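You operate a simulated robot arm through the tools that you are given. There is no shell and no other tool. Be economical: measure what you need, move in short steps, check, and stop when the job is done.

Carry out the task below with a simulated robot arm. There is one attempt and no reset: what you move stays moved.

JOB
Put the 5 hex end from the top of the covered table on top of the grey uplight and the 8 hex end on top of the grey spacer there.
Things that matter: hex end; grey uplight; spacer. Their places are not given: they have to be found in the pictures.

The check looks at the end state, three seconds after you hand in, the way a careful person would. Anything else that was tipped, shoved, dropped, spilled or broken makes it a failure.

ROBOT AND FRAMES
A 6-joint arm with a two-finger parallel gripper, fixed in place. Base frame: the origin is at the foot of the arm, x ahead of it, y to its left, z up; the work surface is at about z = 0. Units: m, rad, N and s.
With the tool pointing down near the work surface it reaches from about 0.14 to 0.58 m from the base axis. Its first joint turns from -1.152 to 1.152 rad. Payload 2.1 kg.
The TCP is the grasp point between the finger pads, 0.03 m short of the fingertips. In the tool frame z runs along the fingers and y along their closing line. The gripper opens to 0.094 m. The fingers are 0.028 m wide and 0.01 m thick; the gripper's body (0.05 by 0.096 m) begins 0.055 m behind the TCP.
Orientation is that of the tool frame in the base frame, as a unit quaternion [x, y, z, w]. With the fingers straight down and closing along the base's y, the tool's x points along the base's -x, its y along +y and its z along -z.

CONTROLS
- The arm moves only by the tool nudge_tool. Its argument "moves" is one flat list of numbers, 5 for each row, row after row: the opening, from 0 (shut) to 1 (fully open), then the shift along the tool's x, y, z in m, then the turn about the tool's z in rad. In form: [fingers, dx, dy, dz, spin, fingers, dx, dy, dz, spin, ...]. A call has 1 to 8 rows; each row is the pose to reach, as a shift and turn from the pose commanded when the call began, along the tool's axes at that moment. A row lasts 0.2 s, in which the tool goes at most 0.05 m and 0.15 rad; a call with a longer step from one row to the next is refused whole, and so is a gripper value outside its range. Where a pose cannot be reached the arm comes as near as it can. A force on the tool above 40 N (or 10 N above the force at the start of the call, whichever is more), or a blocked arm, ends the call early, and 0.2 s more pass. Each finger travels about 0.072 m/s and halts on what it meets, pressing with about 26 N; the grip force reading is that of the motor and also rises with nothing between the fingers. The clock runs only during rows and for 0.2 s after the last one: add rows that repeat a pose to give the fingers time. It gives the time, the measured TCP pose, the force on the tool (base axes), the opening and the grip force at its end, in the units of the frame above (readings bear some noise).
- Cameras (640 x 400 px; columns grow to the right, rows downward): "scene" is fixed at [0.0434, -0.3609, 0.4979]; the picture's right is [0.88, -0.48, 0.00], its down [-0.20, -0.37, -0.91] and it looks along [0.44, 0.79, -0.42] (base axes); focal length 359 px, centre (320, 200). "wrist" rides on the gripper at [-0.037, 0, -0.058] in the tool frame; the picture's right is [0.00, -1.00, 0.00], its down [0.97, 0.00, -0.24] and it looks along [0.24, 0.00, 0.97] (tool axes); focal length 218 px, centre (320, 200).
- get_image(camera): a new picture of that camera. The clock stands still meanwhile.
- pixel_to_xyz(camera, pixels): there is no depth. For up to 12 entries [column, row, z] of the newest picture of that camera ("zoom" is the newest enlarged one), the place [x, y] in the base frame at which the ray of that pixel passes the height z, good to about 0.002 m. The clock stands still meanwhile.
- inspect(camera, box): a new picture of the part [left, top, right, bottom] of that camera's present view, enlarged. The clock stands still meanwhile.
- job_done(): hands the job in; it is judged then, once.

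Keep the steps short. Do not move on a guess: measure, check each grasp and each placing, and mend mistakes. In all there are 60 turns and 26 pictures (those below and enlarged ones count). Leave the gripper open and the arm clear of the work at the hand-in unless told otherwise, and finish with a single line.

The tools are called after "Call:" as a command line: name --argument value ..., lists and objects as JSON in quotes. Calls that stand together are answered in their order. nudge_tool: Moves the arm, as the interface text tells. Its arguments: {"type":"object","properties":{"moves":{"type":"array","items":{"type":"number"}}},"required":["moves"]} The other tools are called the same way: get_image (camera) takes a picture; pixel_to_xyz (camera, pixels) gives the place at which the rays of pixels pass given heights; inspect (camera, box) takes an enlarged picture of a part of a camera's view; job_done () hands the job in.

At the start:

```text
time: 0.0
tool_pos: [0.2591, 0.0544, 0.2492]
tool_rot: [0.0, 1.0, -0.001, 0.0]
force: [-0.3, -0.1, 0.7]
width: 0.0942
grasp_force: 0.1
```

scene: 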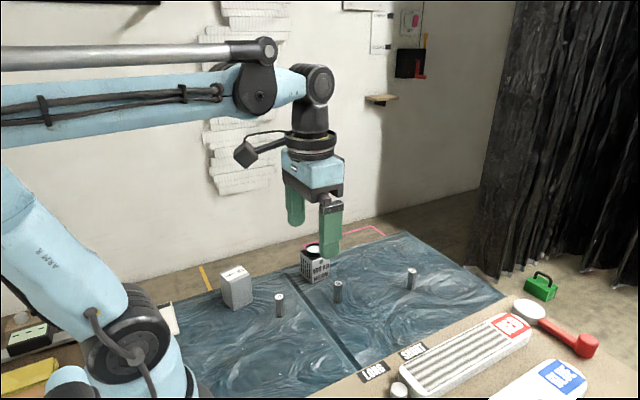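
wrist: 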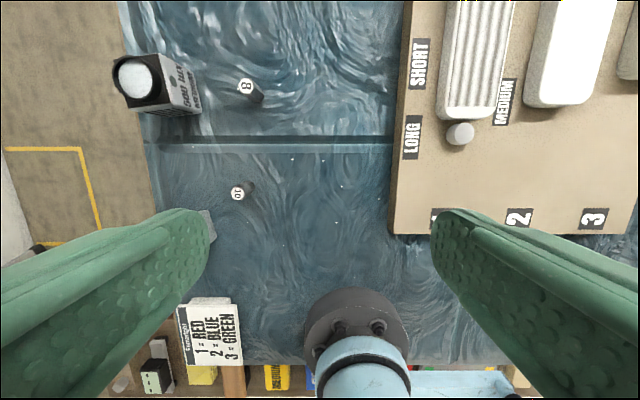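

I see three small cylinders, a grey box and a box with a disc on the cloth. I'll enlarge the scene and the wrist view to identify each one.

Call:
inspect --camera "scene" --box '[200, 220, 460, 382]'

Call:
inspect --camera "wrist" --box '[100, 0, 420, 200]'

```text
2.46 times, centred on (330, 301) of scene
```

zoom: 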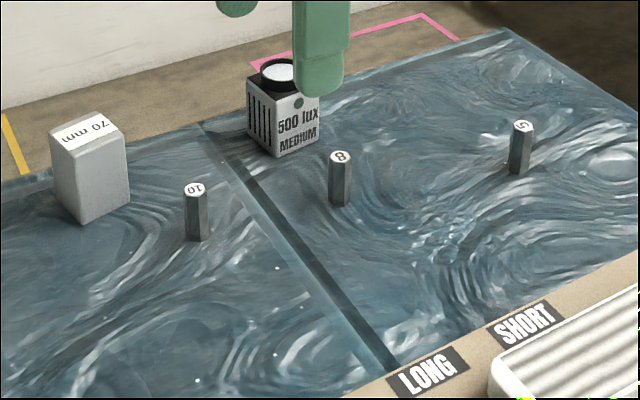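

```text
2.00 times, centred on (260, 100) of wrist
```

zoom: 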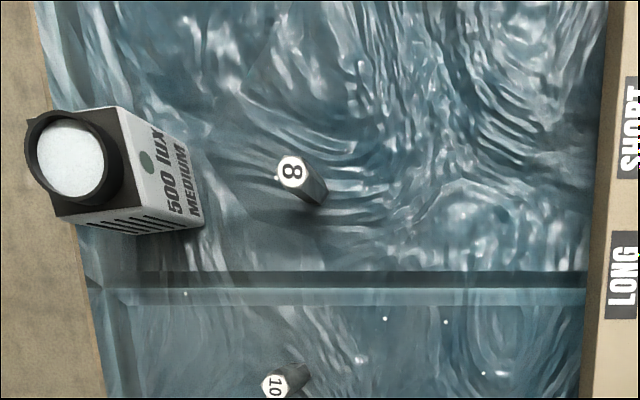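

The labels are clear: hex ends 10, 8 and 5, the grey 70 mm block is the spacer, and the 500 lux box with a lens is the uplight. Next I'll locate their bases and tops at a few trial heights.

Call:
pixel_to_xyz --camera "scene" --pixels '[[338.1, 303, 0], [410.9, 290, 0], [280, 317.5, 0], [338.1, 283.1, 0.03], [338.1, 283.1, 0.04], [411.7, 270.5, 0.03], [411.7, 270.5, 0.04], [233.5, 310.5, 0], [251.5, 302, 0], [235, 275, 0.07], [314, 284.5, 0], [329, 279, 0]]'

Call:
pixel_to_xyz --camera "wrist" --pixels '[[245.5, 86, 0.03], [245.5, 86, 0.04], [261, 101, 0], [237.5, 192, 0.03], [237.5, 192, 0.04], [135, 79, 0.05], [135, 79, 0.07], [202, 114, 0], [188, 56, 0]]'

```text
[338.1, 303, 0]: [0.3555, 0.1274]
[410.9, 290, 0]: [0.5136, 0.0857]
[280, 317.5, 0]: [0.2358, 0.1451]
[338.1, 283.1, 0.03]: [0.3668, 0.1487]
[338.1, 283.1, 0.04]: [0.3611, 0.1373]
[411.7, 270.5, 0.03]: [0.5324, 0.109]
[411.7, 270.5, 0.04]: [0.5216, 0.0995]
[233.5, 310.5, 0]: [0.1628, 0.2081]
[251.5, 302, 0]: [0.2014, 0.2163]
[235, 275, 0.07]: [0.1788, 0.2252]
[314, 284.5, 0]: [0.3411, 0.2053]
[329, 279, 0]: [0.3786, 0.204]
```

```text
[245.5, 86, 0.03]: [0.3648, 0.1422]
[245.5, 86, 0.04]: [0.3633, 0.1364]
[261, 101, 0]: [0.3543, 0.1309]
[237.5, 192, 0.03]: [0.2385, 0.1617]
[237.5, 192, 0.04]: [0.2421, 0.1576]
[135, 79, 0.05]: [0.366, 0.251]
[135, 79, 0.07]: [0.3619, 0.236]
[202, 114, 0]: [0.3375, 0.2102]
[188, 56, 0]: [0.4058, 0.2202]
```

Hex end 8 stands near (0.357, 0.132) and is about 45 mm tall. I'll move above it with the fingers partly closed, keeping the fingertips above everything, and take a new look.

Call:
nudge_tool --moves '[0.8, -0.025, 0.02, 0.025, 0, 0.6, -0.05, 0.04, 0.05, 0, 0.5, -0.075, 0.06, 0.075, 0, 0.5, -0.099, 0.078, 0.095, 0, 0.5, -0.099, 0.078, 0.095, 0]'

Call:
get_image --camera "wrist"

Call:
get_image --camera "scene"

```text
time: 1.2
tool_pos: [0.3584, 0.1322, 0.155]
tool_rot: [-0.001, 1.0, 0.0, 0.001]
force: [-0.2, -0.1, 0.0]
width: 0.0469
grasp_force: 0.2
```

```text
21 pictures are left
```

wrist: 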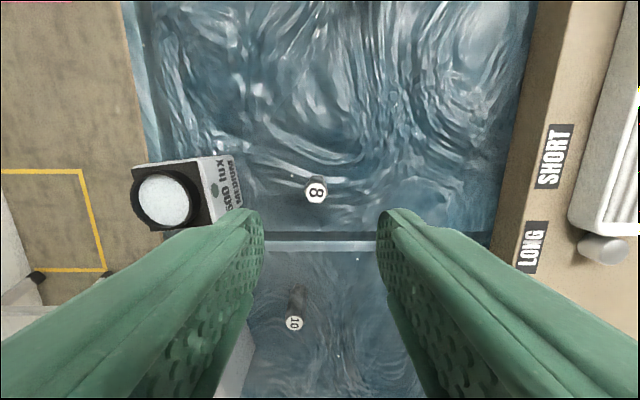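

```text
20 pictures are left
```

scene: 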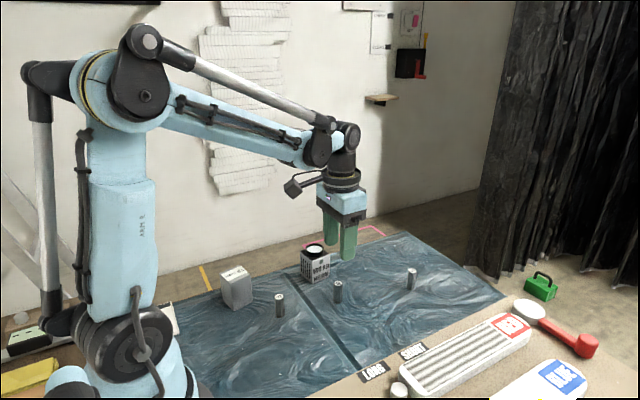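

Call:
inspect --camera "scene" --box '[280, 220, 440, 320]'

Call:
inspect --camera "wrist" --box '[120, 120, 360, 270]'

Call:
pixel_to_xyz --camera "wrist" --pixels '[[316, 193, 0.035], [316, 193, 0.045], [165, 201, 0.07], [165, 201, 0.08], [165, 201, 0.06]]'

```text
4.00 times, centred on (360, 270) of scene
```

zoom: 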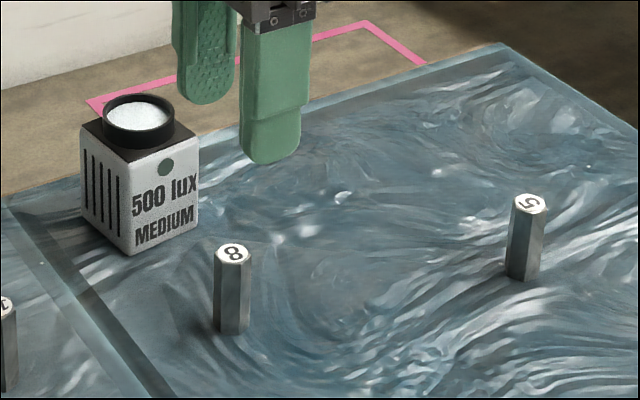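

```text
2.67 times, centred on (240, 195) of wrist
```

zoom: 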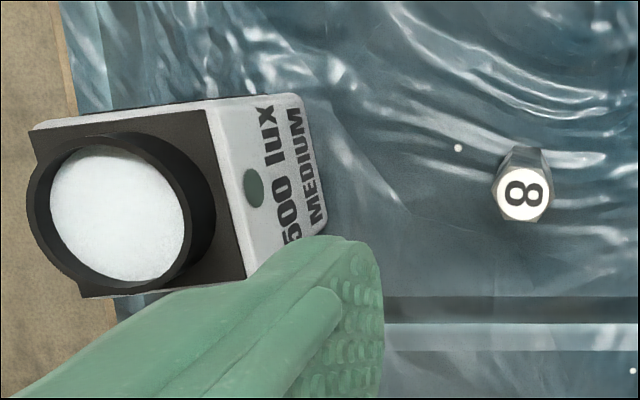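

```text
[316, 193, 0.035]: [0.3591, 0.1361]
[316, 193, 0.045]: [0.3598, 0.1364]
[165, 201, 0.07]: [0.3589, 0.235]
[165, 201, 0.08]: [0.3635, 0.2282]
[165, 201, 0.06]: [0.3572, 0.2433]
```

Hex end 8 is at about (0.3595, 0.135) and about 43 mm high. The uplight has a raised dark ring around its lens, so I need an accurate centre. I'll look from above it.

Call:
nudge_tool --moves '[0.5, 0, 0.035, -0.02, 0, 0.5, 0, 0.07, -0.035, 0, 0.5, 0, 0.103, -0.035, 0, 0.5, 0, 0.103, -0.035, 0]'

Call:
get_image --camera "wrist"

Call:
inspect --camera "wrist" --box '[240, 130, 400, 230]'

```text
time: 2.2
tool_pos: [0.3597, 0.2347, 0.189]
tool_rot: [0.0, 1.0, 0.0, 0.001]
force: [-1.3, -0.6, -0.2]
width: 0.0472
grasp_force: 0.1
```

```text
17 pictures are left
```

wrist: 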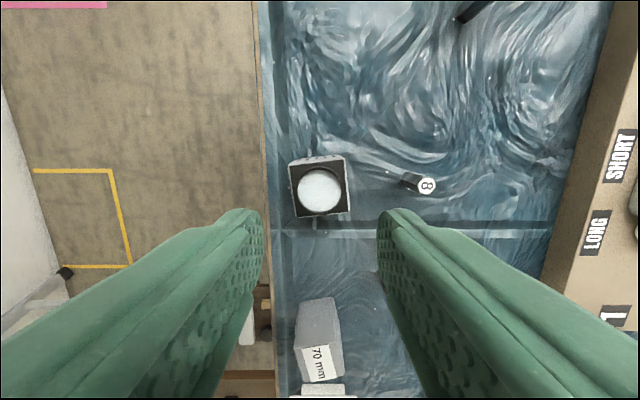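

```text
4.00 times, centred on (320, 180) of wrist
```

zoom: 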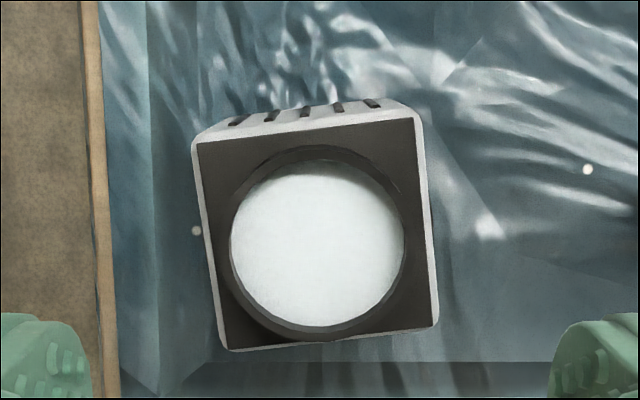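

From above, the lens centre is at about (0.358, 0.235), inside a ring about 37 mm across. Now I'll go back over hex end 8 and partway down, then check the alignment up close.

Call:
nudge_tool --moves '[0.45, 0, -0.045, 0, 0, 0.45, 0, -0.09, 0, 0, 0.45, 0, -0.1, 0.03, 0, 0.45, 0, -0.1, 0.07, 0, 0.45, 0, -0.1, 0.095, 0, 0.45, 0, -0.1, 0.095, 0]'

Call:
inspect --camera "wrist" --box '[240, 120, 400, 220]'

```text
time: 3.6
tool_pos: [0.3578, 0.1347, 0.0957]
tool_rot: [0.001, 1.0, 0.0, 0.0]
force: [0.2, -0.9, -0.5]
width: 0.0422
grasp_force: 0.2
```

```text
4.00 times, centred on (320, 170) of wrist
```

zoom: 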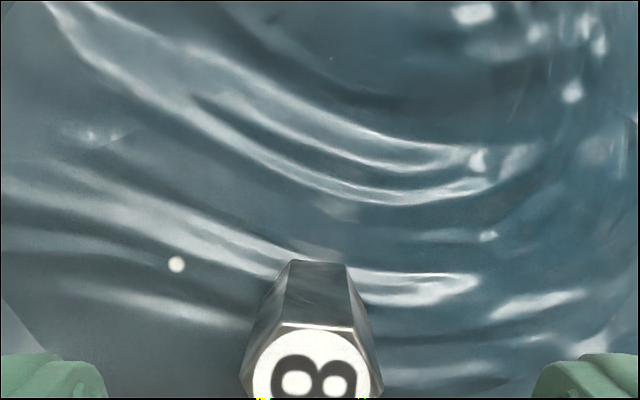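

The hex has a flat facing image-up, so closing along y would hit its corners. I'll spin the tool −0.454 rad to line up with flats, shift 2 mm forward, and check.

Call:
nudge_tool --moves '[0.45, -0.002, 0, 0, -0.14, 0.45, -0.002, 0, 0, -0.28, 0.45, -0.002, 0, 0, -0.42, 0.45, -0.002, 0, 0, -0.454, 0.45, -0.002, 0, 0, -0.454]'

Call:
inspect --camera "wrist" --box '[240, 150, 400, 250]'

```text
time: 4.8
tool_pos: [0.3617, 0.1347, 0.0945]
tool_rot: [-0.226, 0.974, 0.001, 0.001]
force: [-0.3, -1.2, 0.7]
width: 0.0422
grasp_force: 0.0
```

```text
4.00 times, centred on (320, 200) of wrist
```

zoom: 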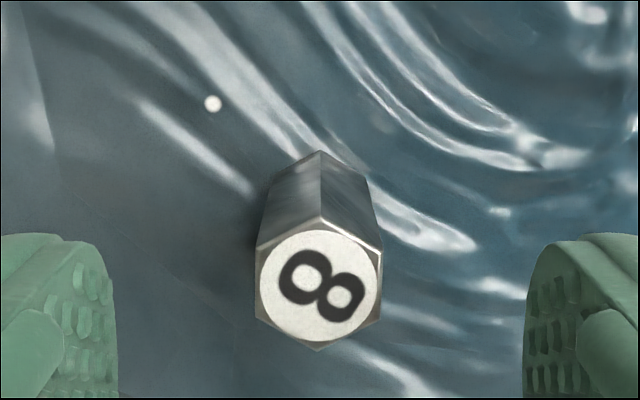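

The flats now face the fingers and the end is centred, needing about 1.5 mm in tool x. I'll go down 53 mm and close.

Call:
nudge_tool --moves '[0.45, 0.0015, 0, 0.02, 0, 0.45, 0.0015, 0, 0.04, 0, 0.45, 0.0015, 0, 0.053, 0, 0.45, 0.0015, 0, 0.053, 0, 0.1, 0.0015, 0, 0.053, 0, 0.1, 0.0015, 0, 0.053, 0, 0.1, 0.0015, 0, 0.053, 0]'

```text
time: 6.4
tool_pos: [0.3596, 0.1333, 0.0415]
tool_rot: [-0.225, 0.974, 0.001, 0.001]
force: [0.4, -0.4, -0.6]
width: 0.0175
grasp_force: 25.9
```

It is gripped at 17.5 mm with 26 N. I'll lift straight up and turn the tool back.

Call:
nudge_tool --moves '[0.1, 0, 0, -0.02, 0, 0.1, 0, 0, -0.05, 0, 0.1, 0, 0, -0.09, 0, 0.1, 0, 0, -0.13, 0.13, 0.1, 0, 0, -0.14, 0.27, 0.1, 0, 0, -0.14, 0.41, 0.1, 0, 0, -0.14, 0.454, 0.1, 0, 0, -0.14, 0.454]'

```text
time: 8.2
tool_pos: [0.3595, 0.134, 0.1811]
tool_rot: [0.001, 1.0, 0.0, 0.001]
force: [-0.1, 0.2, 0.3]
width: 0.0094
grasp_force: 0.1
```

The width now reads 9.4 mm with no force, so the end slipped out. I'll look at both views.

Call:
inspect --camera "scene" --box '[220, 220, 460, 370]'

Call:
get_image --camera "wrist"

```text
2.67 times, centred on (340, 295) of scene
```

zoom: 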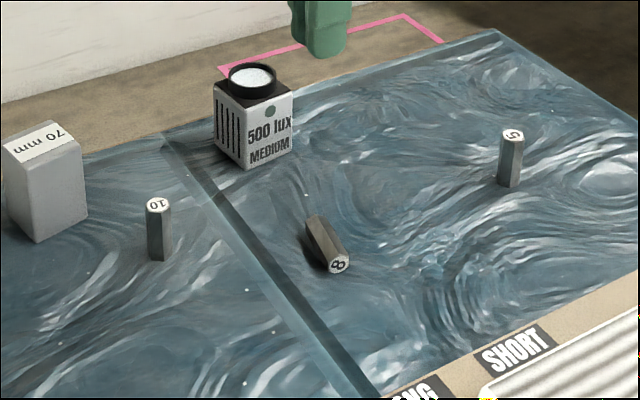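

```text
12 pictures are left
```

wrist: 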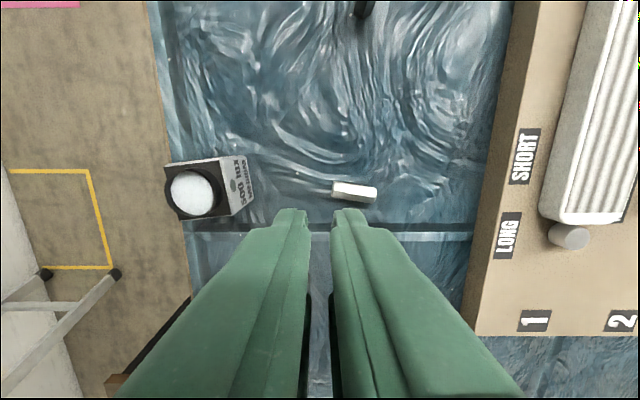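

Hex end 8 lies on its side near (0.349, 0.097), with the "8" face toward −y. Nothing else was touched. The grip was probably too close to its top edge. I'll open, turn the tool across its axis and move nearer to measure it.

Call:
nudge_tool --moves '[0.2, 0.005, -0.01, 0, -0.14, 0.3, 0.013, -0.02, 0, -0.28, 0.4, 0.013, -0.03, 0, -0.42, 0.4, 0.013, -0.04, 0, -0.56, 0.4, 0.013, -0.045, 0, -0.7, 0.4, 0.013, -0.045, 0.02, -0.84, 0.4, 0.013, -0.045, 0.04, -0.98, 0.4, 0.013, -0.045, 0.06, -1.12]'

Call:
nudge_tool --moves '[0.4, 0, 0, 0.01, -0.14, 0.4, 0, 0, 0.02, -0.241, 0.4, 0, 0, 0.02, -0.241]'

Call:
get_image --camera "wrist"

```text
time: 10.0
tool_pos: [0.3466, 0.0907, 0.1201]
tool_rot: [-0.533, 0.846, -0.001, 0.0]
force: [-1.0, 0.3, 1.4]
width: 0.0375
grasp_force: 0.1
```

```text
time: 10.8
tool_pos: [0.3461, 0.0905, 0.1017]
tool_rot: [-0.63, 0.777, 0.0, 0.001]
force: [-0.1, 1.1, -0.8]
width: 0.0375
grasp_force: 0.0
```

```text
11 pictures are left
```

wrist: 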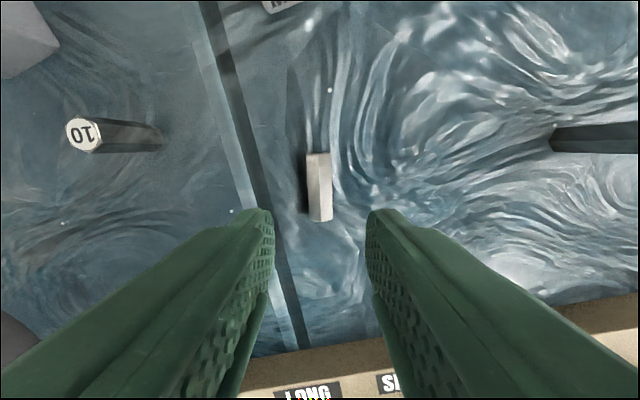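

The end lies between tool x = −0.031 (base) and +0.012 ("8" face), about 43 mm long and centred. I'll grip only the last 9 mm at the "8" face, so that it can swing to hang upright when lifted slowly.

Call:
nudge_tool --moves '[0.4, 0.017, -0.001, 0.02, -0.06, 0.4, 0.017, -0.001, 0.05, -0.06, 0.4, 0.017, -0.001, 0.068, -0.06, 0.4, 0.017, -0.001, 0.068, -0.06, 0.15, 0.017, -0.001, 0.068, -0.06, 0.15, 0.017, -0.001, 0.068, -0.06, 0.15, 0.017, -0.001, 0.068, -0.06]'

```text
time: 12.4
tool_pos: [0.3434, 0.072, 0.0335]
tool_rot: [-0.652, 0.758, -0.001, 0.0]
force: [0.6, 0.1, -0.1]
width: 0.0176
grasp_force: 26.0
```

It is gripped at 17.6 mm. I'll lift slowly by 50 mm.

Call:
nudge_tool --moves '[0.1, 0, 0, -0.004, 0, 0.1, 0, 0, -0.01, 0, 0.1, 0, 0, -0.018, 0, 0.1, 0, 0, -0.027, 0, 0.1, 0, 0, -0.036, 0, 0.1, 0, 0, -0.044, 0, 0.1, 0, 0, -0.05, 0, 0.1, 0, 0, -0.05, 0]'

Call:
inspect --camera "scene" --box '[260, 210, 420, 310]'

```text
time: 14.2
tool_pos: [0.3445, 0.0724, 0.0826]
tool_rot: [-0.652, 0.758, -0.001, 0.001]
force: [0.3, 0.0, -1.1]
width: 0.0175
grasp_force: 26.6
```

```text
4.00 times, centred on (340, 260) of scene
```

zoom: 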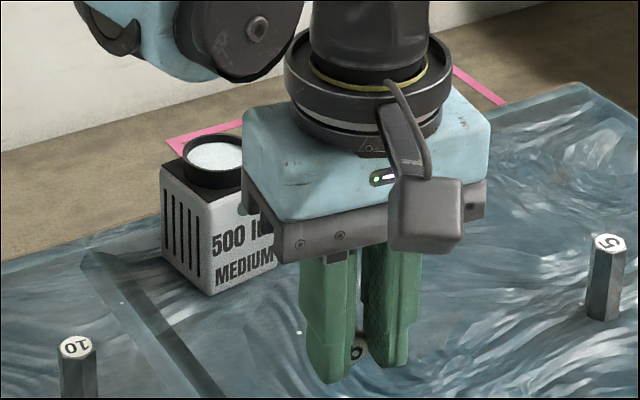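

It is held and the "8" face still looks toward the camera. I'll check its tilt in the wrist view.

Call:
inspect --camera "wrist" --box '[240, 120, 400, 220]'

```text
4.00 times, centred on (320, 170) of wrist
```

zoom: 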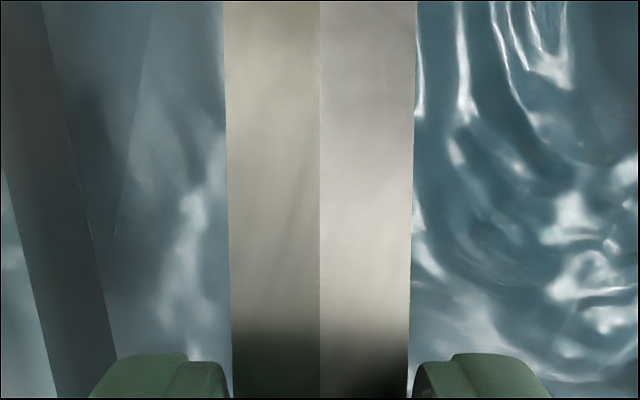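

The end is held level on its flats and does not sag. I'll put it back on the table and reduce the grip to a light pinch, to see how force follows the opening command. Then I can pivot it upright with its base on the cloth.

Call:
nudge_tool --moves '[0.1, 0, 0, 0.012, 0, 0.1, 0, 0, 0.024, 0, 0.1, 0, 0, 0.036, 0, 0.1, 0, 0, 0.045, 0, 0.1, 0, 0, 0.049, 0, 0.1, 0, 0, 0.049, 0, 0.183, 0, 0, 0.049, 0, 0.183, 0, 0, 0.049, 0]'

Call:
nudge_tool --moves '[0.186, 0, 0, 0, 0, 0.186, 0, 0, 0, 0]'

```text
time: 16.0
tool_pos: [0.3429, 0.073, 0.0341]
tool_rot: [-0.652, 0.758, -0.001, 0.0]
force: [0.5, 0.3, 0.9]
width: 0.0184
grasp_force: 5.9
```

```text
time: 16.6
tool_pos: [0.345, 0.073, 0.0339]
tool_rot: [-0.652, 0.758, -0.001, 0.001]
force: [-0.8, -0.5, -1.1]
width: 0.0181
grasp_force: 5.2
```

At 0.186 the grip force is about 5 N, so it can be graded. I'll look for the lightest contact.

Call:
nudge_tool --moves '[0.191, 0, 0, 0, 0, 0.191, 0, 0, 0, 0]'

Call:
nudge_tool --moves '[0.196, 0, 0, 0, 0, 0.196, 0, 0, 0, 0]'

Call:
nudge_tool --moves '[0.201, 0, 0, 0, 0, 0.201, 0, 0, 0, 0]'

```text
time: 17.2
tool_pos: [0.3458, 0.0726, 0.0336]
tool_rot: [-0.652, 0.758, -0.001, 0.0]
force: [0.3, 0.0, 0.0]
width: 0.0186
grasp_force: 1.0
```

```text
time: 17.8
tool_pos: [0.3451, 0.0723, 0.0332]
tool_rot: [-0.652, 0.758, -0.001, 0.0]
force: [0.0, -0.1, -0.4]
width: 0.019
grasp_force: 0.2
```

```text
time: 18.4
tool_pos: [0.3443, 0.0723, 0.0336]
tool_rot: [-0.651, 0.759, -0.001, 0.001]
force: [1.1, 0.1, 1.1]
width: 0.0192
grasp_force: 0.3
```

Contact starts near 0.191, at about 1 N. With a roughly 1–1.5 N pinch I'll raise the "8" end slowly along the first part of an arc, with the base staying on the cloth.

Call:
nudge_tool --moves '[0.19, 0, 0, 0, 0, 0.1905, -0.001, 0, -0.003, 0, 0.1905, -0.002, 0, -0.006, 0, 0.1905, -0.0037, 0, -0.0098, 0, 0.1905, -0.006, 0, -0.014, 0, 0.1905, -0.0097, 0, -0.0183, 0, 0.1905, -0.0135, 0, -0.022, 0, 0.1905, -0.0135, 0, -0.022, 0]'

Call:
get_image --camera "wrist"

```text
time: 20.2
tool_pos: [0.3454, 0.0844, 0.0556]
tool_rot: [-0.653, 0.758, 0.0, 0.001]
force: [-0.4, -0.2, -1.2]
width: 0.0187
grasp_force: 1.2
```

```text
8 pictures are left
```

wrist: 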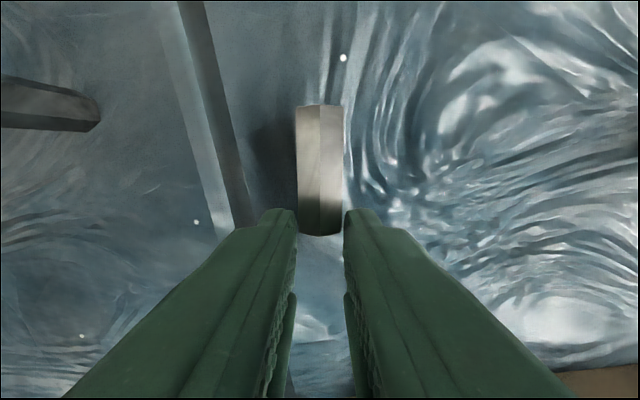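

The bit stayed level, so friction holds it even at 1 N. A better way is to grip the base end and lever the "8" end up on a fixed edge. The tan board at y ≈ −0.05 looks suitable, and the "8" points that way. I'll set it down, open and re-grip at the base end.

Call:
nudge_tool --moves '[0.187, 0, 0, 0.008, 0, 0.187, 0, 0, 0.016, 0, 0.187, 0, 0, 0.0215, 0, 0.187, 0, 0, 0.0215, 0, 0.3, 0, 0, 0.0215, 0, 0.4, 0, 0, 0.0215, 0, 0.4, -0.025, 0, 0.0215, 0, 0.4, -0.0535, 0, 0.0215, 0]'

Call:
nudge_tool --moves '[0.4, 0, 0, 0, 0, 0.15, 0, 0, 0, 0, 0.15, 0, 0, 0, 0, 0.15, 0, 0, 0, 0]'

Call:
get_image --camera "scene"

```text
time: 22.0
tool_pos: [0.3512, 0.1393, 0.0363]
tool_rot: [-0.653, 0.758, -0.001, 0.001]
force: [0.2, -0.6, 0.6]
width: 0.0378
grasp_force: 0.0
```

```text
time: 23.0
tool_pos: [0.3524, 0.1385, 0.0352]
tool_rot: [-0.651, 0.759, 0.0, 0.001]
force: [-0.4, -0.8, 1.5]
width: 0.0175
grasp_force: 26.2
```

```text
7 pictures are left
```

scene: 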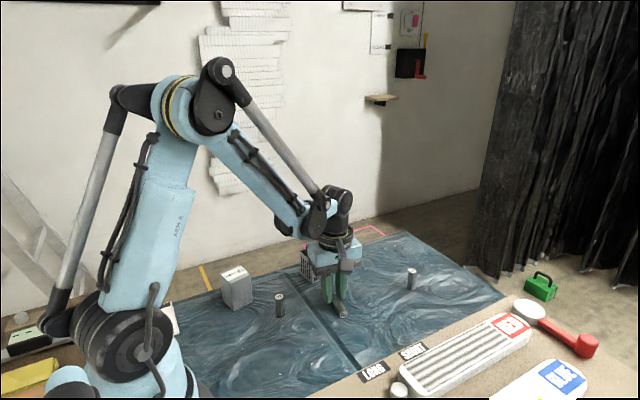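

It is gripped on the base end, clear of the uplight. I'll lift it, carry it toward the board edge and check the geometry before lowering.

Call:
nudge_tool --moves '[0.1, 0, 0, -0.01, 0, 0.1, 0, 0, -0.025, 0, 0.1, 0, 0, -0.042, 0, 0.1, 0.03, 0, -0.045, 0, 0.1, 0.065, 0, -0.045, 0, 0.1, 0.1, 0, -0.045, 0, 0.1, 0.13, 0, -0.045, 0, 0.1, 0.13, 0, -0.045, 0]'

Call:
inspect --camera "scene" --box '[300, 250, 492, 370]'

```text
time: 24.8
tool_pos: [0.3328, 0.0108, 0.0782]
tool_rot: [-0.652, 0.758, -0.001, 0.001]
force: [0.5, -0.5, -0.7]
width: 0.0176
grasp_force: 26.3
```

```text
3.33 times, centred on (396, 310) of scene
```

zoom: 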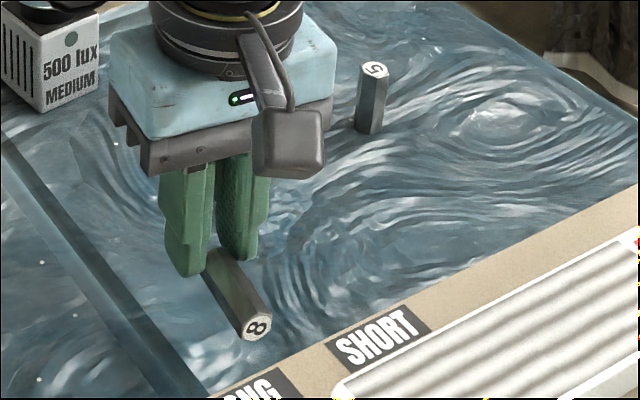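

The bit is level, with its "8" face just short of the board. The board edge works out at y ≈ −0.050 and about 25 mm high. I'll ease the grip to about 4 N, rest the "8" end on the edge, and start the lever motion.

Call:
nudge_tool --moves '[0.15, 0.0226, 0, 0, 0, 0.185, 0.0226, 0, 0.01, 0, 0.187, 0.0226, 0, 0.018, 0, 0.187, 0.021, 0, 0.0225, 0, 0.187, 0.021, 0, 0.027, 0, 0.187, 0.0213, 0, 0.031, 0, 0.187, 0.0218, 0, 0.035, 0, 0.187, 0.0246, 0, 0.039, 0]'

Call:
inspect --camera "scene" --box '[300, 270, 460, 370]'

```text
time: 26.6
tool_pos: [0.3303, -0.0141, 0.04]
tool_rot: [-0.652, 0.758, -0.001, 0.001]
force: [0.3, 0.7, 0.1]
width: 0.0185
grasp_force: 0.5
```

```text
4.00 times, centred on (380, 320) of scene
```

zoom: 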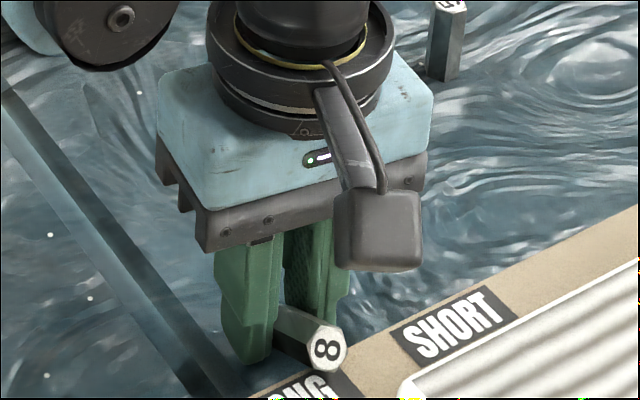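

The "8" face is at zoom (327, 347), which matches the 40° tilt I planned, so levering works. I'll continue the arc to upright with a slightly firmer pinch.

Call:
nudge_tool --moves '[0.185, 0.002, 0, 0.0012, 0, 0.185, 0.0039, 0, 0.0024, 0, 0.185, 0.006, 0, 0.0029, 0, 0.185, 0.0081, 0, 0.0034, 0, 0.185, 0.0113, 0, 0.0046, 0, 0.185, 0.0143, 0, 0.0061, 0, 0.185, 0.0165, 0, 0.0072, 0, 0.185, 0.0165, 0, 0.0072, 0]'

Call:
inspect --camera "scene" --box '[300, 270, 460, 370]'

```text
time: 28.4
tool_pos: [0.3271, -0.0298, 0.0345]
tool_rot: [-0.653, 0.758, 0.001, 0.003]
force: [-0.2, 24.7, 20.4]
width: 0.02
grasp_force: 26.2
```

```text
4.00 times, centred on (380, 320) of scene
```

zoom: 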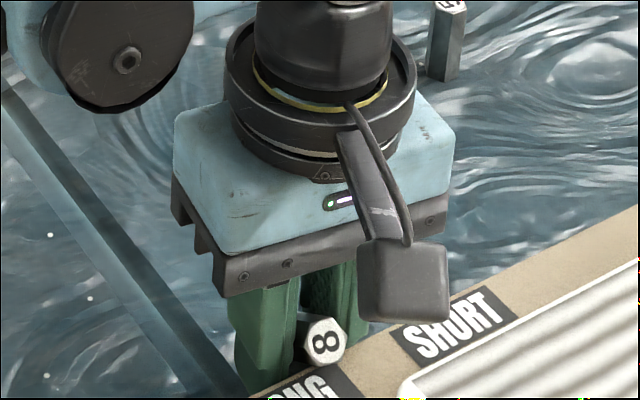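

The base jammed between the cloth and the board edge (about 25 N), with the bit tilted roughly 65°. I'll back off at once, a few mm up and back, and read the grip.

Call:
nudge_tool --moves '[0.185, -0.002, 0, -0.001, 0, 0.185, -0.004, 0, -0.003, 0, 0.185, -0.005, 0, -0.005, 0, 0.185, -0.005, 0, -0.006, 0, 0.185, -0.005, 0, -0.006, 0]'

```text
time: 29.6
tool_pos: [0.3293, -0.0245, 0.0391]
tool_rot: [-0.653, 0.758, -0.001, 0.001]
force: [-0.4, -0.4, 0.0]
width: 0.0199
grasp_force: 26.1
```

The load is gone. The bit now sits across its corners (19.9 mm). With a lighter pinch and the base raised off the cloth, I'll push its upper part gently against the board edge to finish the rotation.

Call:
nudge_tool --moves '[0.218, 0, 0, 0, 0, 0.219, 0, 0, 0, 0, 0.219, 0.002, 0, 0, 0, 0.219, 0.004, 0, 0, 0, 0.219, 0.006, 0, 0, 0, 0.219, 0.006, 0, 0, 0]'

Call:
inspect --camera "scene" --box '[320, 290, 432, 360]'

```text
time: 31.0
tool_pos: [0.3293, -0.0288, 0.0401]
tool_rot: [-0.653, 0.757, 0.001, 0.002]
force: [0.6, 20.8, 9.0]
width: 0.0209
grasp_force: 0.0
```

```text
5.71 times, centred on (376, 325) of scene
```

zoom: 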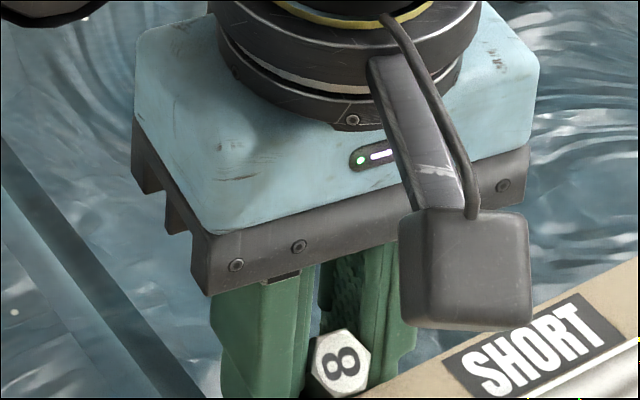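

The grip reads zero while the tool feels about 21 N in +y, so the fingers, not the bit, are touching the board. The bit leans between them. I'll close firmly on it as it stands, lift slightly, pull well back from the board, and look with the wrist camera.

Call:
nudge_tool --moves '[0.21, -0.003, 0, 0, 0, 0.15, -0.004, 0, 0, 0, 0.1, -0.004, 0, 0, 0, 0.1, -0.004, 0, -0.004, 0, 0.1, -0.006, 0, -0.01, 0, 0.1, -0.016, 0, -0.016, 0, 0.1, -0.03, 0, -0.016, 0, 0.1, -0.035, 0, -0.016, 0]'

Call:
get_image --camera "wrist"

```text
time: 32.8
tool_pos: [0.3322, 0.0044, 0.0557]
tool_rot: [-0.652, 0.758, 0.0, 0.0]
force: [0.2, -0.3, -0.3]
width: 0.0196
grasp_force: 26.7
```

```text
2 pictures are left
```

wrist: 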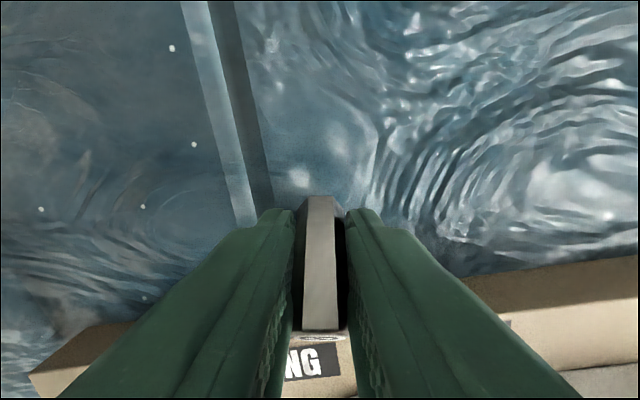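

The wrist view shows the bit tilted about 38°, held near its middle, with base at the rear and the "8" end toward the board. The board edge is therefore near y = −0.0435, nearer than I assumed, which explains the jam. I'll square the tool to the board, set the bit down between the fingers, and re-grip at the base end for a corrected lever motion.

Call:
nudge_tool --moves '[0.1, 0, 0, 0.004, -0.075, 0.1, 0, 0, 0.01, -0.15, 0.1, 0, 0, 0.017, -0.15, 0.1, 0, 0, 0.022, -0.15, 0.1, 0, 0, 0.022, -0.15, 0.22, 0, 0, 0.022, -0.15, 0.27, 0, 0, 0.022, -0.15, 0.27, 0, 0, 0.022, -0.15]'

```text
time: 34.6
tool_pos: [0.3332, 0.0036, 0.0328]
tool_rot: [0.707, -0.707, 0.001, 0.0]
force: [0.7, 0.6, 1.0]
width: 0.0255
grasp_force: 0.1
```

To save pictures I'll find the base end by touch. I'll move the tool back to where only a few mm should overlap, and close.

Call:
nudge_tool --moves '[0.27, -0.01, 0, 0, 0, 0.27, -0.018, 0, 0, 0, 0.27, -0.018, 0, 0, 0, 0.1, -0.018, 0, 0, 0, 0.1, -0.018, 0, 0, 0, 0.1, -0.018, 0, 0, 0]'

```text
time: 36.0
tool_pos: [0.3322, 0.0218, 0.0333]
tool_rot: [0.707, -0.707, 0.001, 0.0]
force: [-0.6, 0.1, -0.2]
width: 0.0175
grasp_force: 26.3
```

It still grips (17.5 mm). I'll open, go back 6 mm and test again.

Call:
nudge_tool --moves '[0.25, 0, 0, 0, 0, 0.25, -0.006, 0, 0, 0, 0.25, -0.006, 0, 0, 0, 0.1, -0.006, 0, 0, 0, 0.1, -0.006, 0, 0, 0, 0.1, -0.006, 0, 0, 0]'

Call:
nudge_tool --moves '[0.25, 0, 0, 0, 0, 0.25, -0.006, 0, 0, 0, 0.25, -0.006, 0, 0, 0, 0.1, -0.006, 0, 0, 0, 0.1, -0.006, 0, 0, 0, 0.1, -0.006, 0, 0, 0]'

```text
time: 37.4
tool_pos: [0.3314, 0.0273, 0.0329]
tool_rot: [-0.707, 0.708, 0.0, 0.001]
force: [0.0, -0.6, -0.1]
width: 0.0095
grasp_force: 0.1
```

```text
time: 38.8
tool_pos: [0.3306, 0.0348, 0.0329]
tool_rot: [0.708, -0.706, 0.001, 0.0]
force: [-0.4, 0.2, -0.4]
width: 0.0095
grasp_force: 0.1
```

The base end is at y ≈ 0.011. I'll move to overlap it by about 9 mm, grip firmly and lift.

Call:
nudge_tool --moves '[0.27, 0, 0, 0, 0, 0.27, 0.009, 0, 0, 0, 0.27, 0.018, 0, 0, 0, 0.1, 0.018, 0, 0, 0, 0.1, 0.018, 0, 0, 0, 0.1, 0.018, 0, 0, 0, 0.1, 0.018, 0, -0.01, 0, 0.1, 0.018, 0, -0.03, 0]'

Call:
nudge_tool --moves '[0.16, 0, 0, 0, 0, 0.165, 0, 0, 0, 0]'

```text
time: 40.6
tool_pos: [0.3341, 0.0157, 0.0641]
tool_rot: [0.707, -0.707, 0.001, -0.001]
force: [-0.2, 0.3, 0.3]
width: 0.0177
grasp_force: 26.1
```

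```text
time: 41.2
tool_pos: [0.3344, 0.0156, 0.0633]
tool_rot: [-0.707, 0.708, 0.0, 0.0]
force: [-0.8, 1.2, 0.2]
width: 0.0179
grasp_force: 25.6
```

Firm hold. I'll ease to about 10 N, rest the "8" end on the board edge and lever to about 40° with the corrected edge position, watching the force.

Call:
nudge_tool --moves '[0.17, 0.0228, 0, 0, 0, 0.177, 0.0228, 0, 0.004, 0, 0.178, 0.0228, 0, 0.006, 0, 0.178, 0.0224, 0, 0.0115, 0, 0.178, 0.0221, 0, 0.017, 0, 0.178, 0.0234, 0, 0.0205, 0, 0.178, 0.0257, 0, 0.0235, 0, 0.178, 0.0257, 0, 0.0235, 0]'

```text
time: 43.0
tool_pos: [0.3343, -0.011, 0.0394]
tool_rot: [-0.706, 0.708, -0.001, 0.0]
force: [-1.5, 0.8, -1.0]
width: 0.0177
grasp_force: 25.3
```

No excess force. I'll continue in small steps to about 80°, keeping the base just off the cloth.

Call:
nudge_tool --moves '[0.18, 0.002, 0, 0.0008, 0, 0.18, 0.0038, 0, 0.0015, 0, 0.18, 0.0055, 0, 0.0019, 0, 0.18, 0.0072, 0, 0.0023, 0, 0.18, 0.0085, 0, 0.0029, 0, 0.18, 0.0098, 0, 0.0035, 0, 0.18, 0.0111, 0, 0.0042, 0, 0.18, 0.0122, 0, 0.0049, 0]'

```text
time: 44.0
tool_pos: [0.3334, -0.0143, 0.0377]
tool_rot: [0.708, -0.706, -0.001, -0.002]
force: [-0.8, 2.9, 13.3]
width: 0.018
grasp_force: 25.9
stopped in row 5: the force on the tool passed its limit (the readings are from after the stop); the commanded pose is now the measured one
```

An upward push of 13 N stopped it, probably the base touching the cloth. I'll raise 3 mm and ease the grip, reading the force.

Call:
nudge_tool --moves '[0.18, 0, 0, -0.0015, 0, 0.18, 0, 0, -0.003, 0, 0.184, 0, 0, -0.003, 0, 0.186, 0, 0, -0.003, 0, 0.186, 0, 0, -0.003, 0]'

```text
time: 45.2
tool_pos: [0.3339, -0.0142, 0.0408]
tool_rot: [0.708, -0.706, -0.001, -0.002]
force: [0.3, 0.2, 0.3]
width: 0.0184
grasp_force: 0.9
```

Load is gone and the grip is light. I'll firm it slightly and push forward in 1–2 mm steps at this height.

Call:
nudge_tool --moves '[0.182, 0, 0, 0, 0, 0.182, 0.0015, 0, 0, 0, 0.182, 0.003, 0, 0, 0, 0.182, 0.0045, 0, 0.0003, 0, 0.182, 0.006, 0, 0.0006, 0, 0.182, 0.0072, 0, 0.001, 0]'

```text
time: 46.6
tool_pos: [0.3336, -0.0231, 0.0406]
tool_rot: [0.708, -0.706, -0.001, -0.002]
force: [0.9, 3.7, 5.0]
width: 0.0189
grasp_force: 25.1
```

Forces are moderate, but the width is growing, so I need to see the tilt. I'll use one wrist picture.

Call:
inspect --camera "wrist" --box '[220, 150, 420, 400]'

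```text
1.60 times, centred on (320, 275) of wrist
```

zoom: 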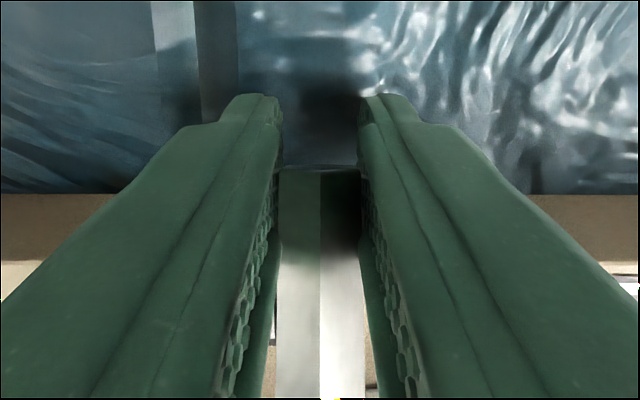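

The bit is still tilted only about 30°, riding on the edge. This view puts the wall at y ≈ −0.047 and about 27 mm high. A more reliable way is to lean the bit on the edge with its foot on the cloth, then push the foot to the wall with closed fingers so it stands up by itself. First I'll hold firmly, pull back 18 mm and lower the foot.

Call:
nudge_tool --moves '[0.1, 0, 0, 0, 0, 0.1, 0, 0, -0.002, 0, 0.1, -0.006, 0, -0.002, 0, 0.1, -0.018, 0, -0.002, 0, 0.16, -0.018, 0, 0.001, 0, 0.165, -0.018, 0, 0.004, 0, 0.17, -0.018, 0, 0.006, 0, 0.17, -0.018, 0, 0.0065, 0]'

```text
time: 48.4
tool_pos: [0.3337, -0.0048, 0.0329]
tool_rot: [0.708, -0.706, -0.001, -0.002]
force: [-0.3, 0.2, -1.1]
width: 0.0182
grasp_force: 26.0
```

No load. I'll release slowly so that the foot settles on the cloth with the "8" end on the edge, then raise the fingers straight up and go behind it.

Call:
nudge_tool --moves '[0.185, 0, 0, 0, 0, 0.19, 0, 0, 0, 0, 0.195, 0, 0, 0, 0, 0.2, 0, 0, 0, 0, 0.21, 0, 0, 0, 0, 0.25, 0, 0, 0, 0, 0.32, 0, 0, 0, 0, 0.32, 0, 0, 0, 0]'

Call:
nudge_tool --moves '[0.32, 0, 0, -0.02, 0, 0.32, 0, 0, -0.045, 0, 0.32, -0.02, 0, -0.045, 0, 0.2, -0.05, 0, -0.045, 0, 0.0, -0.055, 0, -0.045, 0, 0.0, -0.055, 0, -0.02, 0, 0.0, -0.055, 0, 0, 0, 0.0, -0.055, 0, 0, 0]'

```text
time: 50.2
tool_pos: [0.332, -0.0042, 0.0346]
tool_rot: [0.708, -0.706, -0.002, -0.003]
force: [-0.5, 0.1, 0.3]
width: 0.0301
grasp_force: 0.1
```

```text
time: 52.0
tool_pos: [0.3337, 0.0519, 0.0342]
tool_rot: [0.708, -0.706, -0.002, -0.001]
force: [-0.5, 0.5, -0.5]
width: 0.0
grasp_force: 25.9
```

The fingers are closed behind the bit. I'll push forward slowly toward the wall. If the bit leans as intended its foot slides in and it stands up; any jam will stop the call.

Call:
nudge_tool --moves '[0, 0.015, 0, 0, 0, 0, 0.03, 0, 0, 0, 0, 0.037, 0, 0, 0, 0, 0.042, 0, 0, 0, 0, 0.046, 0, 0, 0, 0, 0.05, 0, 0, 0, 0, 0.054, 0, 0, 0, 0, 0.057, 0, 0, 0]'

Call:
nudge_tool --moves '[0, 0.0015, 0, 0, 0, 0, 0.003, 0, 0, 0, 0, 0.0045, 0, 0, 0, 0, 0.006, 0, 0, 0, 0, 0.0075, 0, 0, 0, 0, 0.0085, 0, 0, 0, 0, 0.0085, 0, 0, 0]'

```text
time: 53.8
tool_pos: [0.3317, -0.0066, 0.0338]
tool_rot: [0.708, -0.706, -0.001, -0.003]
force: [-0.7, 0.2, -0.5]
width: 0.0
grasp_force: 25.8
```

```text
time: 55.4
tool_pos: [0.3334, -0.0149, 0.0331]
tool_rot: [0.708, -0.706, -0.003, -0.004]
force: [-0.3, 10.3, 0.8]
width: 0.0
grasp_force: 26.2
```

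The push ended with 10 N at a finger-to-wall gap of about 18 mm, exactly the bit's thickness, so it should be upright against the board. I'll back off, rise, open, come over it, and check by closing at about 30 mm height.

Call:
nudge_tool --moves '[0, -0.004, 0, 0, 0, 0, -0.015, 0, 0, 0, 0, -0.03, 0, -0.015, 0, 0.15, -0.03, 0, -0.055, 0, 0.35, -0.03, 0, -0.058, 0, 0.38, -0.01, 0, -0.058, 0, 0.38, 0.009, 0, -0.058, 0, 0.38, 0.009, 0, -0.058, 0]'

Call:
nudge_tool --moves '[0.38, 0, 0, 0.015, 0, 0.38, 0, 0, 0.03, 0, 0.38, 0, 0, 0.03, 0, 0.1, 0, 0, 0.03, 0, 0.1, 0, 0, 0.03, 0, 0.1, 0, 0, 0.03, 0, 0.1, 0, 0, 0.03, 0]'

```text
time: 57.2
tool_pos: [0.3337, -0.0258, 0.0927]
tool_rot: [0.708, -0.706, -0.001, -0.003]
force: [-0.3, 0.6, -0.8]
width: 0.0357
grasp_force: 0.1
```

```text
time: 58.8
tool_pos: [0.3339, -0.0237, 0.0606]
tool_rot: [0.708, -0.706, -0.001, -0.002]
force: [-0.5, 0.5, 0.3]
width: 0.0173
grasp_force: 26.1
```

It grips 17.3 mm with fingertips at 30 mm, so the bit is upright. I'll open, go down to z ≈ 0.036, 5 mm nearer the wall, and grip for the carry.

Call:
nudge_tool --moves '[0.3, 0, 0, 0, 0, 0.35, 0.003, 0, 0, 0, 0.35, 0.005, 0, 0.012, 0, 0.35, 0.005, 0, 0.0245, 0, 0.35, 0.005, 0, 0.0245, 0, 0.08, 0.005, 0, 0.0245, 0, 0.08, 0.005, 0, 0.0245, 0, 0.08, 0.005, 0, 0.0245, 0]'

Call:
nudge_tool --moves '[0.05, 0, 0, 0, 0, 0.05, -0.002, 0, -0.003, 0, 0.05, -0.004, 0, -0.008, 0, 0.05, -0.006, 0, -0.015, 0, 0.05, -0.008, 0, -0.023, 0, 0.05, -0.01, 0, -0.03, 0, 0.05, -0.01, 0, -0.035, 0]'

```text
time: 60.6
tool_pos: [0.3337, -0.0298, 0.036]
tool_rot: [0.708, -0.706, -0.001, -0.003]
force: [0.5, 0.6, 0.3]
width: 0.0179
grasp_force: 26.2
```

```text
time: 62.2
tool_pos: [0.3339, -0.0204, 0.0716]
tool_rot: [0.708, -0.706, -0.001, -0.002]
force: [0.0, 0.0, -1.1]
width: 0.0179
grasp_force: 26.0
```

It is held upright and steady. Before carrying, I'll refine the spacer's top with corner pixels from the last full scene picture (no new picture needed).

Call:
pixel_to_xyz --camera "scene" --pixels '[[232.5, 283, 0.07], [251.6, 276.3, 0.07], [243.4, 265.8, 0.07], [221.3, 276.3, 0.07], [234.4, 311.1, 0], [252.4, 303.2, 0], [236, 275, 0.07]]'

Call:
nudge_tool --moves '[0.05, 0, 0, -0.02, 0, 0.05, 0, 0, -0.05, 0, 0.05, 0, 0, -0.08, 0, 0.05, -0.01, 0.005, -0.09, 0, 0.05, -0.04, 0.02, -0.09, 0, 0.05, -0.07, 0.04, -0.09, 0, 0.05, -0.1, 0.06, -0.09, 0, 0.05, -0.12, 0.075, -0.09, 0]'

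```text
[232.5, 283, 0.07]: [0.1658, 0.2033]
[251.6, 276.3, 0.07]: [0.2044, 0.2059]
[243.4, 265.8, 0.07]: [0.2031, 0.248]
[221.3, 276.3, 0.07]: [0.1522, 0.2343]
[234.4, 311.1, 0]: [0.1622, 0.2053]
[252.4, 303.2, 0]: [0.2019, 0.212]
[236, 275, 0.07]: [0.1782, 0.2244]
```

```text
time: 64.0
tool_pos: [0.258, 0.1017, 0.1623]
tool_rot: [0.708, -0.707, -0.002, -0.003]
force: [-0.3, 0.1, -1.0]
width: 0.0176
grasp_force: 25.9
```

The spacer's top centre is about (0.180, 0.227). The bit sits 8 mm ahead of the TCP toward −y, so the TCP goes to (0.180, 0.235). I'll move over it.

Call:
nudge_tool --moves '[0.05, -0.03, 0.018, 0, 0, 0.05, -0.06, 0.035, 0, 0, 0.05, -0.09, 0.052, 0, 0, 0.05, -0.118, 0.068, 0, 0, 0.05, -0.134, 0.0785, 0, 0, 0.05, -0.134, 0.0785, 0.015, 0, 0.05, -0.134, 0.0785, 0.03, 0, 0.05, -0.134, 0.0785, 0.045, 0]'

```text
time: 65.8
tool_pos: [0.1776, 0.2343, 0.1168]
tool_rot: [0.708, -0.706, -0.001, -0.002]
force: [-0.5, -0.1, 0.0]
width: 0.0177
grasp_force: 26.0
```

Position is (0.178, 0.234, 0.117), with about 11 mm to go before contact. I'll lower in 1–3 mm steps and watch the vertical force.

Call:
nudge_tool --moves '[0.05, 0, 0, 0.003, 0, 0.05, 0, 0, 0.006, 0, 0.05, 0, 0, 0.008, 0, 0.05, 0, 0, 0.009, 0, 0.05, 0, 0, 0.01, 0]'

Call:
nudge_tool --moves '[0.05, 0, 0, 0.0007, 0, 0.05, 0, 0, 0.0014, 0]'

```text
time: 67.0
tool_pos: [0.1791, 0.2344, 0.1078]
tool_rot: [0.707, -0.707, -0.001, -0.003]
force: [-1.2, -2.2, 19.0]
width: 0.0179
grasp_force: 26.0
```

```text
time: 67.6
tool_pos: [0.1792, 0.2343, 0.1064]
tool_rot: [0.709, -0.705, -0.001, -0.002]
force: [-0.3, -2.4, 16.5]
width: 0.0179
grasp_force: 26.0
```

Firm contact (17 N) comes at the expected height for a 70 mm spacer. I'll relieve the pressure by 1.5 mm, open slowly, and rise straight up.

Call:
nudge_tool --moves '[0.05, 0, 0, -0.0015, 0, 0.05, 0, 0, -0.0015, 0, 0.18, 0, 0, -0.0015, 0, 0.2, 0, 0, -0.0015, 0, 0.25, 0, 0, -0.0015, 0, 0.35, 0, 0, -0.0015, 0, 0.4, 0, 0, -0.0015, 0, 0.4, 0, 0, -0.0015, 0]'

Call:
nudge_tool --moves '[0.4, 0, 0, -0.01, 0, 0.4, 0, 0, -0.03, 0, 0.4, 0, 0, -0.055, 0, 0.4, 0, 0, -0.08, 0, 0.4, 0.03, -0.02, -0.08, 0, 0.4, 0.06, -0.045, -0.08, 0, 0.4, 0.09, -0.07, -0.08, 0, 0.4, 0.09, -0.07, -0.08, 0]'

```text
time: 69.4
tool_pos: [0.1796, 0.2338, 0.1073]
tool_rot: [0.708, -0.706, -0.001, -0.002]
force: [0.9, 0.0, 0.0]
width: 0.0376
grasp_force: 0.1
```

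```text
time: 71.2
tool_pos: [0.2508, 0.1413, 0.1878]
tool_rot: [0.708, -0.706, -0.002, -0.002]
force: [0.2, -0.5, 0.1]
width: 0.0375
grasp_force: 0.1
```

Released cleanly. Hex end 5 was measured at about (0.519, 0.0975). I'll move there at height, then use the last picture on the scene to check both the 8 on the spacer and the tool over the 5.

Call:
nudge_tool --moves '[0.45, 0.006, -0.035, 0, 0, 0.45, 0.012, -0.075, 0, 0, 0.45, 0.019, -0.115, 0, 0, 0.45, 0.025, -0.155, 0, 0, 0.45, 0.032, -0.195, 0, 0, 0.45, 0.038, -0.235, 0, 0, 0.45, 0.044, -0.268, 0, 0, 0.45, 0.044, -0.268, 0, 0]'

Call:
nudge_tool --moves '[0.45, 0, 0, 0.025, 0, 0.45, 0, 0, 0.05, 0, 0.45, 0, 0, 0.078, 0, 0.45, 0, 0, 0.078, 0]'

Call:
inspect --camera "scene" --box '[200, 180, 456, 340]'

```text
time: 73.0
tool_pos: [0.5182, 0.1004, 0.1871]
tool_rot: [0.708, -0.706, -0.001, -0.002]
force: [-0.1, -1.3, 0.4]
width: 0.0423
grasp_force: 0.1
```

```text
time: 74.0
tool_pos: [0.5165, 0.1014, 0.1097]
tool_rot: [0.708, -0.706, -0.001, -0.002]
force: [-0.3, -0.7, -0.1]
width: 0.0423
grasp_force: 0.0
```

```text
2.50 times, centred on (328, 260) of scene
```

zoom: 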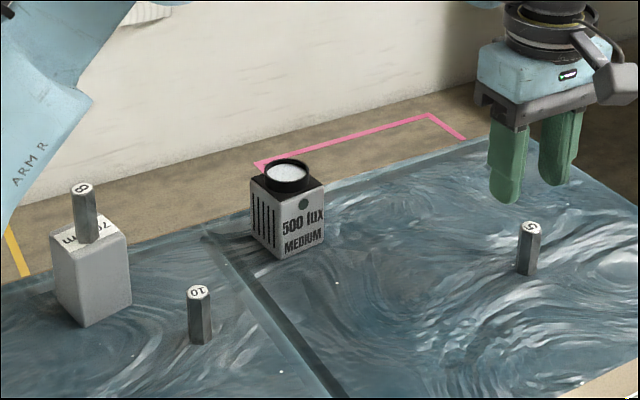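

The picture shows the 8 upright on the spacer and everything else in place. The tool is right above the 5. I'll shift 2–3 mm, lower to z ≈ 0.038, and close.

Call:
nudge_tool --moves '[0.42, 0.0025, -0.002, 0.02, 0, 0.42, 0.0025, -0.002, 0.045, 0, 0.42, 0.0025, -0.002, 0.065, 0, 0.42, 0.0025, -0.002, 0.0715, 0, 0.3, 0.0025, -0.002, 0.0715, 0, 0.2, 0.0025, -0.002, 0.0715, 0, 0.1, 0.0025, -0.002, 0.0715, 0, 0.1, 0.0025, -0.002, 0.0715, 0]'

Call:
nudge_tool --moves '[0.05, 0, 0, 0, 0, 0.05, 0, 0, 0, 0]'

```text
time: 75.8
tool_pos: [0.5205, 0.0998, 0.0388]
tool_rot: [0.708, -0.706, -0.002, -0.002]
force: [1.0, -0.3, -0.5]
width: 0.0159
grasp_force: 26.2
```

```text
time: 76.4
tool_pos: [0.5208, 0.0992, 0.0381]
tool_rot: [0.708, -0.706, -0.001, -0.002]
force: [0.8, -0.1, 0.2]
width: 0.0161
grasp_force: 26.1
```

It gripped at 16.0 mm, narrower than the 8. To be sure the pads fully cover it, I'll re-grip 4 mm nearer the robot's right (−y) and compare the width.

Call:
nudge_tool --moves '[0.18, 0, 0, 0, 0, 0.22, 0, 0, 0, 0, 0.25, 0, 0, 0, 0, 0.25, 0.004, 0, 0, 0, 0.25, 0.004, 0, 0, 0, 0.1, 0.004, 0, 0, 0, 0.05, 0.004, 0, 0, 0, 0.05, 0.004, 0, 0, 0]'

```text
time: 78.2
tool_pos: [0.5195, 0.0956, 0.0373]
tool_rot: [0.708, -0.706, -0.001, -0.002]
force: [-0.6, 0.1, 0.1]
width: 0.0156
grasp_force: 25.9
```

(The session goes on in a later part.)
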